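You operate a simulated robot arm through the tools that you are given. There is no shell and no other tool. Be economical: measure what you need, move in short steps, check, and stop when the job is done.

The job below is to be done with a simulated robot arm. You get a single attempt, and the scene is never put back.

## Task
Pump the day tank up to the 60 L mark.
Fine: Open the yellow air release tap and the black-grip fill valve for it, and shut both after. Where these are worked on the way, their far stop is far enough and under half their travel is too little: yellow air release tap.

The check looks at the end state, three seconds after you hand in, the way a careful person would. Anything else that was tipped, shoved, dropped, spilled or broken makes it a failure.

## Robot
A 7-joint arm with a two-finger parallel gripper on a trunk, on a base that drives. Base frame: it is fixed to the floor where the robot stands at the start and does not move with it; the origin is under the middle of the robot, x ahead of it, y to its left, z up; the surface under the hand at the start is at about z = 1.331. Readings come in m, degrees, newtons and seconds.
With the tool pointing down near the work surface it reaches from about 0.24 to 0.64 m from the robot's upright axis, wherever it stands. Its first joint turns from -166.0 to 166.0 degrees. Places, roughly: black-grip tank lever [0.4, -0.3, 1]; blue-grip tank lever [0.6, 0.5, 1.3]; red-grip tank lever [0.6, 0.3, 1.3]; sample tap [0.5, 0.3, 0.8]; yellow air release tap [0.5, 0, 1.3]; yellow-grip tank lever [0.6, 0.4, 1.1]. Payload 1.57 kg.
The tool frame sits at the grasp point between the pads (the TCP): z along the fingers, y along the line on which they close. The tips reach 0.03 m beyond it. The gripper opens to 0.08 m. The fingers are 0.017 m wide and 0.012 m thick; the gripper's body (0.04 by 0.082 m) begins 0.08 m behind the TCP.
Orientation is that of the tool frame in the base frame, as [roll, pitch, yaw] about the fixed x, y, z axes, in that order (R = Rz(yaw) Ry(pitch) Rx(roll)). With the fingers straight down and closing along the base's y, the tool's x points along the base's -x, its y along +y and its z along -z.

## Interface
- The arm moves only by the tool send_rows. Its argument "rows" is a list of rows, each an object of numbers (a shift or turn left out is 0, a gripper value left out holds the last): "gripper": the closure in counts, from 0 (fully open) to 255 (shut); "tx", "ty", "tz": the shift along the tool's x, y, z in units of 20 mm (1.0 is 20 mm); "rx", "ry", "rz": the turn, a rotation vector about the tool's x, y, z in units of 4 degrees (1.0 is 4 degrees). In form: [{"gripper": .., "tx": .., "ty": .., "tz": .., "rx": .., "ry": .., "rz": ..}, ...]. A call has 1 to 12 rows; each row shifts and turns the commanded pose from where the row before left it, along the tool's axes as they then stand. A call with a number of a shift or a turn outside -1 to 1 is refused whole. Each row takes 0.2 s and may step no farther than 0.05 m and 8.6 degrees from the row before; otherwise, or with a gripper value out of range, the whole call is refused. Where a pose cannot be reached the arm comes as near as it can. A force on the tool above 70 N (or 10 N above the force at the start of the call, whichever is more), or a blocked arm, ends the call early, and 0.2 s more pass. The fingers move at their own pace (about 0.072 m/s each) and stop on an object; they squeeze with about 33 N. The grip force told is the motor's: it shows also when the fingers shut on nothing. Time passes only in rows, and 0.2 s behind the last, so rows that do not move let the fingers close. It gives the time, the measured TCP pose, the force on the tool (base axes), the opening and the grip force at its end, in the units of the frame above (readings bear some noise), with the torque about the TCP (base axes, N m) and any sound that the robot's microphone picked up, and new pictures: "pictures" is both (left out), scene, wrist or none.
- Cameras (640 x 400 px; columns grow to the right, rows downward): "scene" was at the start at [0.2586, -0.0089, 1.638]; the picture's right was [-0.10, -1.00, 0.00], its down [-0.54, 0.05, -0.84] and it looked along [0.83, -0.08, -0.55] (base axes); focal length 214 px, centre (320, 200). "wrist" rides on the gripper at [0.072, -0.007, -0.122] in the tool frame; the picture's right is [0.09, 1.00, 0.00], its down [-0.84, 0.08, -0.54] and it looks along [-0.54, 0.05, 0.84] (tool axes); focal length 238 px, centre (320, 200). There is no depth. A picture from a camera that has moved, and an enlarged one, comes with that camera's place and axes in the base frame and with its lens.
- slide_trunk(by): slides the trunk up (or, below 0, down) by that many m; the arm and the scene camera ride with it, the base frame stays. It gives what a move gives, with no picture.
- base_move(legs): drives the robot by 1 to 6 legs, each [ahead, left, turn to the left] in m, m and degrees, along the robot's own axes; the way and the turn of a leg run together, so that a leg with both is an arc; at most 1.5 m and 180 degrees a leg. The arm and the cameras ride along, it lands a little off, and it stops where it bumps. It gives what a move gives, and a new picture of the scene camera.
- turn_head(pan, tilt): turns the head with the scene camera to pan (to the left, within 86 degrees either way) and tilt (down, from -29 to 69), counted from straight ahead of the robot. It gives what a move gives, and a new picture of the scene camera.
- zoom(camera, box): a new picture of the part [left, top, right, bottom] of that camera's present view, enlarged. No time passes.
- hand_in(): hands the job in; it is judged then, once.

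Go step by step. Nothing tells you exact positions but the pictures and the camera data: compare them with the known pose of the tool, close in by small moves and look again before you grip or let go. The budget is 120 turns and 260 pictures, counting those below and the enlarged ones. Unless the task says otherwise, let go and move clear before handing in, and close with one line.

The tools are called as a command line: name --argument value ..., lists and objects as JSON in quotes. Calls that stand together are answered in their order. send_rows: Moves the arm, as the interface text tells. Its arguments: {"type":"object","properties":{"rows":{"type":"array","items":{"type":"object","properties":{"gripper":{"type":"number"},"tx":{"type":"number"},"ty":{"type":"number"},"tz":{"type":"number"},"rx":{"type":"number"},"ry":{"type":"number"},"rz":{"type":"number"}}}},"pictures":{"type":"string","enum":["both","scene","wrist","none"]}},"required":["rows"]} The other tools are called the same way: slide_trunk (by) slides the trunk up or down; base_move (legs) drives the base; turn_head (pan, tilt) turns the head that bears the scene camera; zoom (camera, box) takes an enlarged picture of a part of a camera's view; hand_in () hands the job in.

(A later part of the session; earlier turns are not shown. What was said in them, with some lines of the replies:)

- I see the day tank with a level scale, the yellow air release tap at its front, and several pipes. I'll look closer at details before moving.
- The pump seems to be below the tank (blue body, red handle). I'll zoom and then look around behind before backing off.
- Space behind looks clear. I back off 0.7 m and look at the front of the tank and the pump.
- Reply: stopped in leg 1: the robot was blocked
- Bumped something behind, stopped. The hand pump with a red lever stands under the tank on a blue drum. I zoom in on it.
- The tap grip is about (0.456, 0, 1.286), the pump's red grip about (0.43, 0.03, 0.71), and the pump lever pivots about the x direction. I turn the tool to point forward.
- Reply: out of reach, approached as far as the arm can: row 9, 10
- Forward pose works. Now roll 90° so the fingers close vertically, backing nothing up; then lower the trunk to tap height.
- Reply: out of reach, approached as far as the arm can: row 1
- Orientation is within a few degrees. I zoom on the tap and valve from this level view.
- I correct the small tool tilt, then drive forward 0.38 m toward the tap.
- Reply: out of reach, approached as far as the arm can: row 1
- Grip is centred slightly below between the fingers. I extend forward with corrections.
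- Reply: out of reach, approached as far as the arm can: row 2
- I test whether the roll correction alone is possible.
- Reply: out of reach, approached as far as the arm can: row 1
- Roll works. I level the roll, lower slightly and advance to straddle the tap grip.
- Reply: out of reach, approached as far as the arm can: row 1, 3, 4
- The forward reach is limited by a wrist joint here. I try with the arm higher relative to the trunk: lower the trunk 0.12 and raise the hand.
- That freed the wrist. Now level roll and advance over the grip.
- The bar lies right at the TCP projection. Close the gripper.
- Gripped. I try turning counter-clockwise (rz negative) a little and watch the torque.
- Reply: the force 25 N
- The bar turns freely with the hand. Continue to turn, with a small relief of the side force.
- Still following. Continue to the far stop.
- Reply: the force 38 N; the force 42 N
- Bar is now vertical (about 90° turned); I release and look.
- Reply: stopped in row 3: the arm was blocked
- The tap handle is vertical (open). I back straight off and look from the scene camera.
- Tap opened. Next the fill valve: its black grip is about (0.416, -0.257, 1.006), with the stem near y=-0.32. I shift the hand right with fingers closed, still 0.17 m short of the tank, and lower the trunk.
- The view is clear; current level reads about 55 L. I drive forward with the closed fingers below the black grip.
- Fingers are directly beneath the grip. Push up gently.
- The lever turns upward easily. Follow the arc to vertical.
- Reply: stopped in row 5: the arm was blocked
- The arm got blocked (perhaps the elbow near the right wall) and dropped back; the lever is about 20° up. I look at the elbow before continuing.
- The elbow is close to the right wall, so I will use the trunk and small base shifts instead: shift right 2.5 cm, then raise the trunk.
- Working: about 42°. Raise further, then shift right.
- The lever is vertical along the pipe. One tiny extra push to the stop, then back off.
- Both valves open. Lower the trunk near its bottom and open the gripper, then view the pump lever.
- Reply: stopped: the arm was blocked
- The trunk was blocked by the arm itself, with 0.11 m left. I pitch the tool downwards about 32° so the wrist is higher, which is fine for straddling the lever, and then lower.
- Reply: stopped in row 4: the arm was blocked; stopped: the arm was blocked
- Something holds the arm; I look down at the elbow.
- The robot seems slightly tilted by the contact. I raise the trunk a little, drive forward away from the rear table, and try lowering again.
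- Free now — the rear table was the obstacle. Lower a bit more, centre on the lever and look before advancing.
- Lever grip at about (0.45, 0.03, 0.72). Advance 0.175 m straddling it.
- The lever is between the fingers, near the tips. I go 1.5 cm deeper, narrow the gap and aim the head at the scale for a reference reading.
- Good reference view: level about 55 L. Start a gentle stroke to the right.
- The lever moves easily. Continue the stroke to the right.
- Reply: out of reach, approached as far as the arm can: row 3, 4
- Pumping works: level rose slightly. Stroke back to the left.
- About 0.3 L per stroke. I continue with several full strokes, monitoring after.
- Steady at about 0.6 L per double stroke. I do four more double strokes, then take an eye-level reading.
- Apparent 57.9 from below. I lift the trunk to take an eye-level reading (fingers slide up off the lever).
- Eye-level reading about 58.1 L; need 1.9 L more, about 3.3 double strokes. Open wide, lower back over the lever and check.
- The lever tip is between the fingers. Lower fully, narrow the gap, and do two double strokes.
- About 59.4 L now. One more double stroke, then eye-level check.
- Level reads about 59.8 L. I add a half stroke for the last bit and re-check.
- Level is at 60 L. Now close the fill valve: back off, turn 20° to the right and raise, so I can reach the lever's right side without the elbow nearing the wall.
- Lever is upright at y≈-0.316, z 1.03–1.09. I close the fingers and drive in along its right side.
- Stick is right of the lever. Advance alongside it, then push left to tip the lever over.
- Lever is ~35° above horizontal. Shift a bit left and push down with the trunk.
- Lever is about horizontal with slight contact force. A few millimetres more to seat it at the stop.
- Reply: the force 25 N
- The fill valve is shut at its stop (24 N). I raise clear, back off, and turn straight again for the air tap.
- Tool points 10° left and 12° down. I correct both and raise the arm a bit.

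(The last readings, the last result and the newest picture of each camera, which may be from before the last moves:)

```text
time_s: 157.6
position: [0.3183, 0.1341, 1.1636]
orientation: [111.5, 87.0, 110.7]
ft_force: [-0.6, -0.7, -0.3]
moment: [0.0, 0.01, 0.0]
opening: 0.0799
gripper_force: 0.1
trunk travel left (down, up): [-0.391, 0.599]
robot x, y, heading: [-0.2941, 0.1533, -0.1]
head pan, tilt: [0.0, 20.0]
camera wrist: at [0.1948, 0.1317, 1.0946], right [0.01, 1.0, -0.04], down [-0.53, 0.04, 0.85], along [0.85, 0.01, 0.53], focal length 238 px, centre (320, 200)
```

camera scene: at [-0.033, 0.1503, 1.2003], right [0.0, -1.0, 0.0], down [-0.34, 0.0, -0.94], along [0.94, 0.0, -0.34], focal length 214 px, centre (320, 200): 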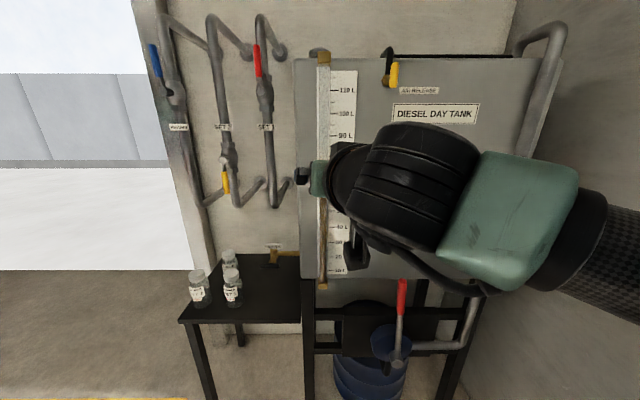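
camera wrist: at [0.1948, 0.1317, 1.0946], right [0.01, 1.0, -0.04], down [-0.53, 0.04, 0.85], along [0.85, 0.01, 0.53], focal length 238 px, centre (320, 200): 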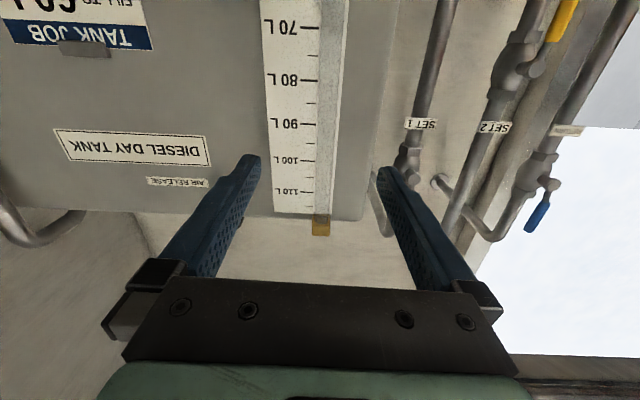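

Tool is level now. Raise the trunk to tap height and shift right, staying short of the tap.

slide_trunk --by 0.124

base_move --legs '[[0, -0.13, 0], [0.05, 0, 0]]'

zoom --camera "wrist" --box '[0, 0, 640, 400]'

```text
time_s: 159.2
position: [0.3178, 0.133, 1.2877]
orientation: [113.4, 86.9, 112.5]
ft_force: [-1.2, 0.8, 0.2]
moment: [0.03, 0.02, -0.01]
opening: 0.08
gripper_force: 0.2
trunk travel left (down, up): [-0.515, 0.475]
robot x, y, heading: [-0.2979, 0.1498, -0.2]
head pan, tilt: [0.0, 20.0]
```

```text
time_s: 160.9
position: [0.3671, 0.0045, 1.287]
orientation: [114.2, 86.9, 113.4]
ft_force: [-0.6, 0.3, 0.1]
moment: [0.02, -0.03, 0.0]
opening: 0.0799
gripper_force: 0.0
trunk travel left (down, up): [-0.515, 0.475]
robot x, y, heading: [-0.2489, 0.0225, -0.1]
head pan, tilt: [0.0, 20.0]
camera scene: at [0.0167, 0.0224, 1.324], right [0.0, -1.0, 0.0], down [-0.34, 0.0, -0.94], along [0.94, 0.0, -0.34], focal length 214 px, centre (320, 200)
```

scene: 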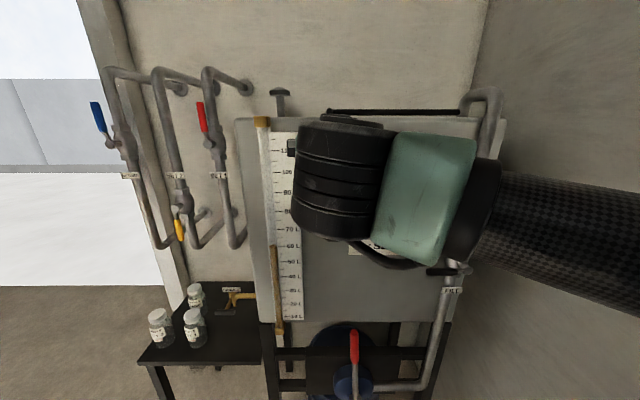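

```text
1.00 times, centred on (320, 200) of wrist (not enlarged: the box is as wide or as high as the picture)
camera zoom: at [0.2443, 0.0035, 1.218], right [0.01, 1.0, -0.04], down [-0.52, 0.04, 0.85], along [0.85, 0.01, 0.52], focal length 238 px, centre (320, 200)
```

zoom: 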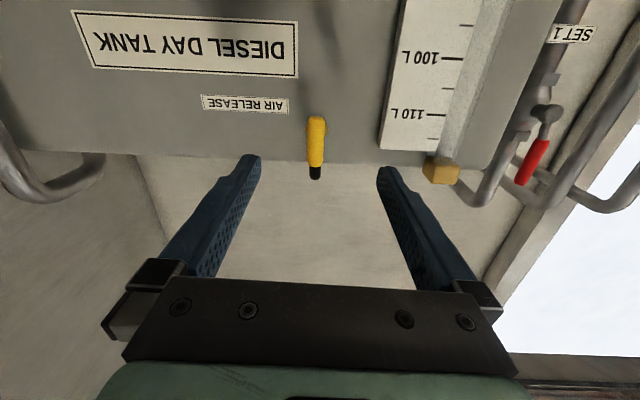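

Bar is centred between the fingers. Drive forward 0.078 m and grip.

base_move --legs '[[0.078, -0.003, 0]]'

send_rows --rows '[{"gripper": 255}, {}, {}, {}]' --pictures "wrist"

```text
time_s: 162.0
position: [0.4447, 0.0022, 1.2863]
orientation: [113.9, 86.9, 112.9]
ft_force: [0.2, 0.7, 0.4]
moment: [0.0, -0.01, 0.02]
opening: 0.0797
gripper_force: 0.1
trunk travel left (down, up): [-0.515, 0.475]
robot x, y, heading: [-0.1681, 0.0217, -0.5]
head pan, tilt: [0.0, 20.0]
camera scene: at [0.0949, 0.019, 1.3241], right [0.0, -1.0, 0.0], down [-0.34, 0.0, -0.94], along [0.94, 0.0, -0.34], focal length 214 px, centre (320, 200)
```

scene: 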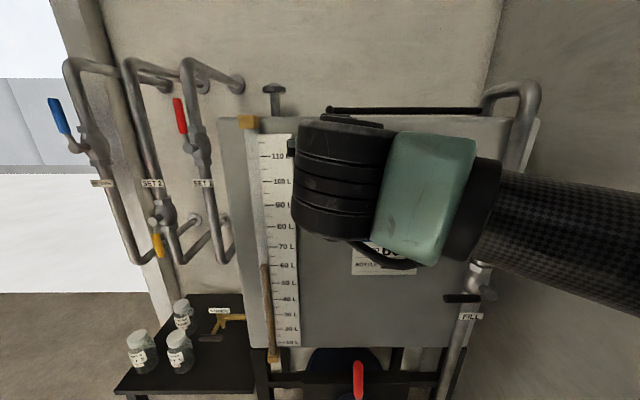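

```text
time_s: 163.0
position: [0.4449, 0.0002, 1.2876]
orientation: [113.0, 86.8, 111.9]
ft_force: [0.5, -4.5, 0.0]
moment: [0.03, -0.02, -0.13]
opening: 0.0138
gripper_force: 30.0
trunk travel left (down, up): [-0.515, 0.475]
robot x, y, heading: [-0.1704, 0.0232, -0.6]
head pan, tilt: [0.0, 20.0]
camera wrist: at [0.3221, -0.0014, 1.2185], right [0.02, 1.0, -0.04], down [-0.52, 0.04, 0.85], along [0.85, 0.01, 0.52], focal length 238 px, centre (320, 200)
```

wrist: 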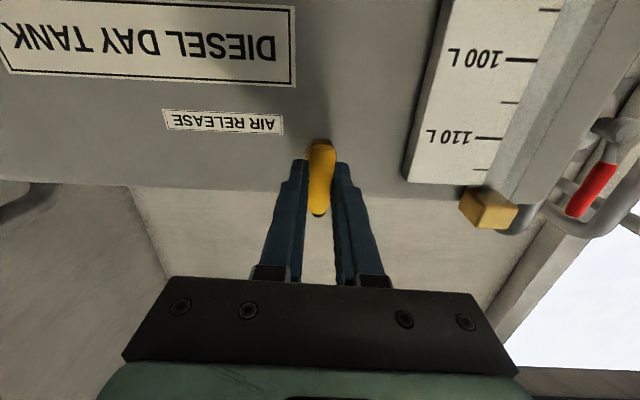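

Gripped on the handle. Turn clockwise back toward closed.

send_rows --rows '[{"rz": 1, "ty": -0.05}, {"rz": 1}, {"rz": 1}, {"rz": 1}, {"rz": 1}, {"rz": 1}]' --pictures "none"

send_rows --rows '[{"rz": 1}, {"rz": 1}, {"rz": 1}, {"rz": 1}, {"rz": 1}, {"rz": 1}]' --pictures "wrist"

```text
time_s: 164.4
position: [0.4455, -0.0, 1.2875]
orientation: [92.6, 63.1, 91.4]
ft_force: [3.1, -4.2, 3.7]
moment: [-0.02, 0.68, 0.31]
opening: 0.0137
gripper_force: 30.4
trunk travel left (down, up): [-0.515, 0.475]
robot x, y, heading: [-0.1692, 0.0222, -0.4]
head pan, tilt: [0.0, 20.0]
```

```text
time_s: 165.8
position: [0.445, -0.0004, 1.2874]
orientation: [91.6, 38.9, 90.1]
ft_force: [3.3, -7.5, 2.9]
moment: [-0.01, 0.39, 0.56]
opening: 0.0136
gripper_force: 30.3
trunk travel left (down, up): [-0.515, 0.475]
robot x, y, heading: [-0.1696, 0.0191, -0.4]
head pan, tilt: [0.0, 20.0]
camera wrist: at [0.3233, 0.0528, 1.2398], right [0.03, 0.7, 0.72], down [-0.54, -0.59, 0.6], along [0.84, -0.4, 0.36], focal length 238 px, centre (320, 200)
```

wrist: 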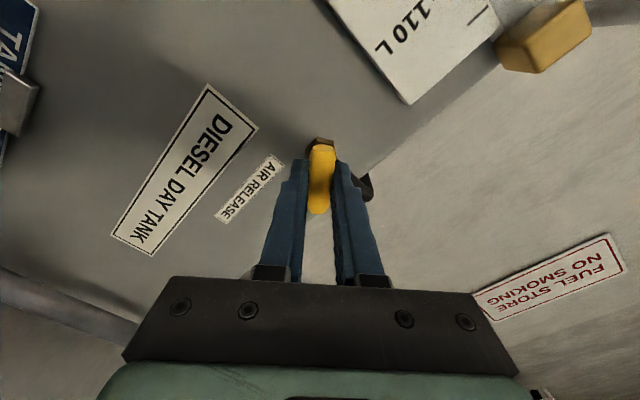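

send_rows --rows '[{"rz": 1}, {"rz": 1}, {"rz": 1}, {"rz": 1}, {"rz": 1}, {"rz": 1}, {"rz": 1}, {"rz": 1}]' --pictures "none"

send_rows --rows '[{"rz": 1}, {"rz": 1}]' --pictures "wrist"

```text
time_s: 167.6
position: [0.4455, 0.0002, 1.2863]
orientation: [91.2, 7.0, 89.4]
ft_force: [3.4, -6.3, 0.8]
moment: [-0.02, 0.15, 0.73]
opening: 0.014
gripper_force: 30.4
trunk travel left (down, up): [-0.515, 0.475]
robot x, y, heading: [-0.1692, 0.023, -0.3]
head pan, tilt: [0.0, 20.0]
```

```text
time_s: 168.2
position: [0.4454, 0.0005, 1.2862]
orientation: [91.3, -0.8, 89.1]
ft_force: [-0.8, -5.3, -4.0]
moment: [-0.46, 0.04, 0.4]
opening: 0.0139
gripper_force: 30.0
trunk travel left (down, up): [-0.515, 0.475]
robot x, y, heading: [-0.1724, 0.0167, -0.2]
head pan, tilt: [0.0, 20.0]
camera wrist: at [0.3245, 0.0732, 1.2845], right [0.02, 0.08, 1.0], down [-0.55, -0.83, 0.08], along [0.83, -0.55, 0.02], focal length 238 px, centre (320, 200)
```

wrist: 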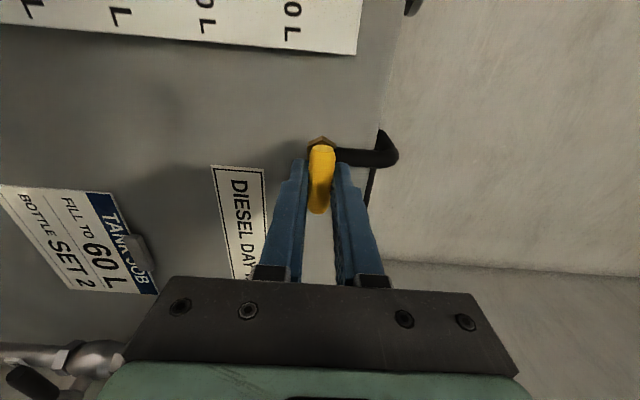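

The closing stop is felt (torque 0.46 N m). Release and back away.

send_rows --rows '[{"gripper": 0}, {}, {}, {"tz": -0.5}]' --pictures "none"

base_move --legs '[[-0.25, 0, 0]]'

zoom --camera "wrist" --box '[0, 0, 640, 400]'

zoom --camera "scene" --box '[200, 100, 520, 400]'

```text
time_s: 169.2
position: [0.4342, 0.0009, 1.2874]
orientation: [91.3, -0.7, 89.0]
ft_force: [-0.1, 0.6, 0.0]
moment: [0.0, 0.04, 0.0]
opening: 0.08
gripper_force: 0.1
trunk travel left (down, up): [-0.515, 0.475]
robot x, y, heading: [-0.1691, 0.0188, -0.3]
head pan, tilt: [0.0, 20.0]
```

```text
time_s: 171.0
position: [0.1858, 0.0002, 1.289]
orientation: [91.2, -0.9, 88.9]
ft_force: [0.0, -0.6, -1.0]
moment: [-0.04, 0.02, -0.01]
opening: 0.0799
gripper_force: 0.0
trunk travel left (down, up): [-0.515, 0.475]
robot x, y, heading: [-0.4211, 0.0215, -0.1]
head pan, tilt: [0.0, 20.0]
camera scene: at [-0.1561, 0.0197, 1.3244], right [-0.01, -1.0, 0.0], down [-0.34, 0.0, -0.94], along [0.94, -0.01, -0.34], focal length 214 px, centre (320, 200)
```

scene: 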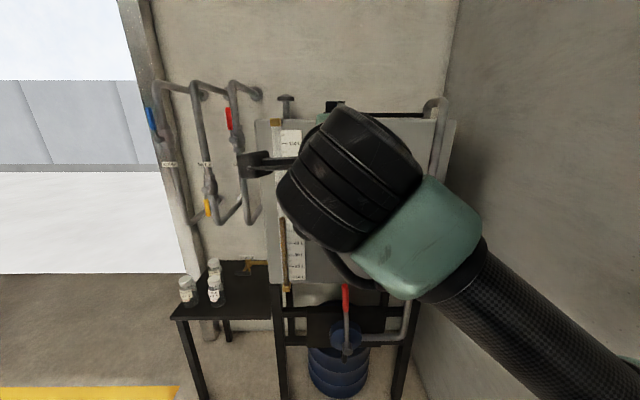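

```text
1.00 times, centred on (320, 200) of wrist (not enlarged: the box is as wide or as high as the picture)
camera zoom: at [0.0648, 0.0741, 1.2851], right [0.02, 0.08, 1.0], down [-0.56, -0.83, 0.08], along [0.83, -0.56, 0.03], focal length 238 px, centre (320, 200)
```

zoom: 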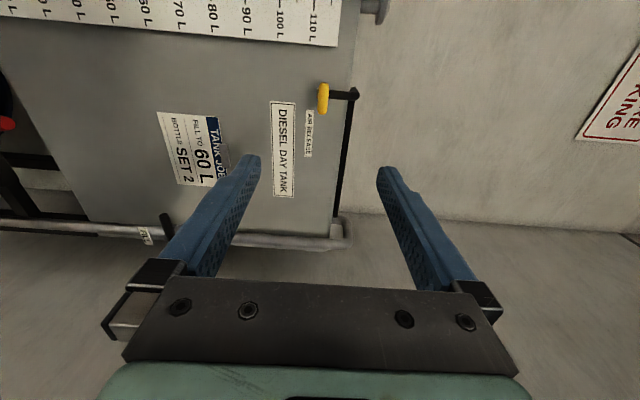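

```text
1.33 times, centred on (360, 250) of scene
camera zoom: at [-0.1561, 0.0197, 1.3244], right [-0.01, -1.0, 0.0], down [-0.34, 0.0, -0.94], along [0.94, -0.01, -0.34], focal length 286 px, centre (267, 133)
```

zoom: 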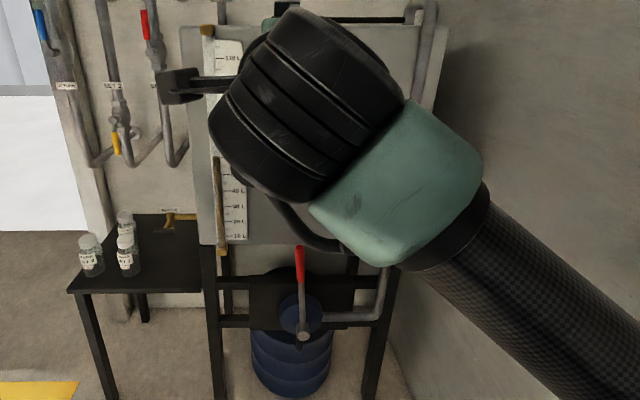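

Both the tap and fill lever are in the closed position. One last check of the scale from the left.

base_move --legs '[[0, 0.25, 0]]'

zoom --camera "scene" --box '[290, 100, 490, 300]'

turn_head --pan -86 --tilt 40

```text
time_s: 172.8
position: [0.1872, 0.2512, 1.2875]
orientation: [91.3, -0.8, 88.6]
ft_force: [-0.4, 0.0, 0.8]
moment: [0.0, 0.0, -0.04]
opening: 0.0802
gripper_force: 0.1
trunk travel left (down, up): [-0.515, 0.475]
robot x, y, heading: [-0.4172, 0.2714, -0.7]
head pan, tilt: [0.0, 20.0]
camera scene: at [-0.1531, 0.2723, 1.3243], right [-0.01, -1.0, 0.0], down [-0.34, 0.0, -0.94], along [0.94, -0.01, -0.34], focal length 214 px, centre (320, 200)
```

scene: 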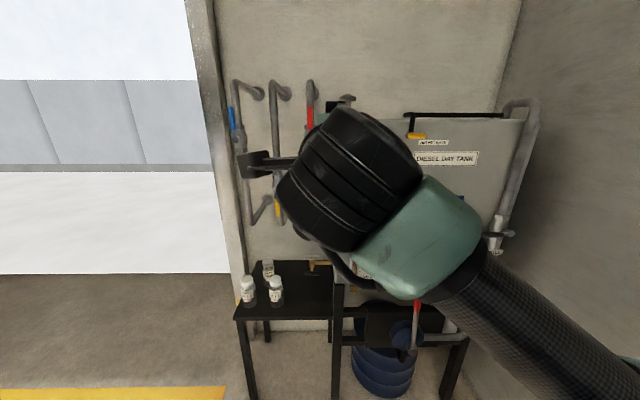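

```text
2.00 times, centred on (390, 200) of scene
camera zoom: at [-0.1531, 0.2723, 1.3243], right [-0.01, -1.0, 0.0], down [-0.34, 0.0, -0.94], along [0.94, -0.01, -0.34], focal length 429 px, centre (180, 200)
```

zoom: 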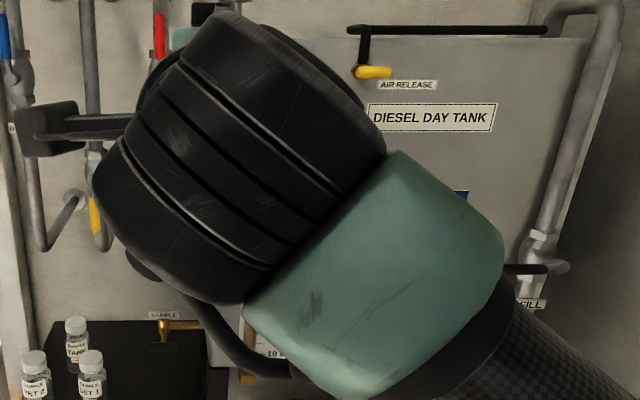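

```text
time_s: 174.4
position: [0.1875, 0.2511, 1.288]
orientation: [91.2, -0.8, 88.7]
ft_force: [0.0, -0.8, 0.2]
moment: [-0.01, -0.02, -0.03]
opening: 0.08
gripper_force: 0.1
trunk travel left (down, up): [-0.515, 0.475]
robot x, y, heading: [-0.4192, 0.2772, -0.5]
head pan, tilt: [-85.9, 40.0]
camera scene: at [-0.2411, 0.1879, 1.2929], right [-1.0, -0.06, 0.0], down [-0.04, 0.64, -0.77], along [0.05, -0.76, -0.64], focal length 214 px, centre (320, 200)
```

scene: 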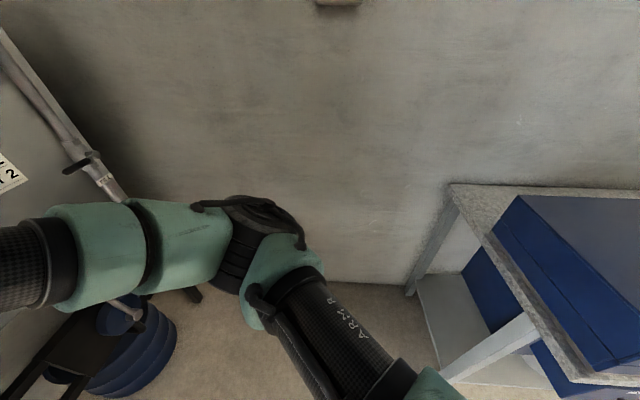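

Everything else stands as it was. Both valves are shut and the level is at 60 L, with the hand clear, so I hand in.

hand_in

```text
The job is handed in.
```

The day tank is pumped up to the 60 L mark, with the yellow air release tap and the black-grip fill valve both shut again and the hand clear.
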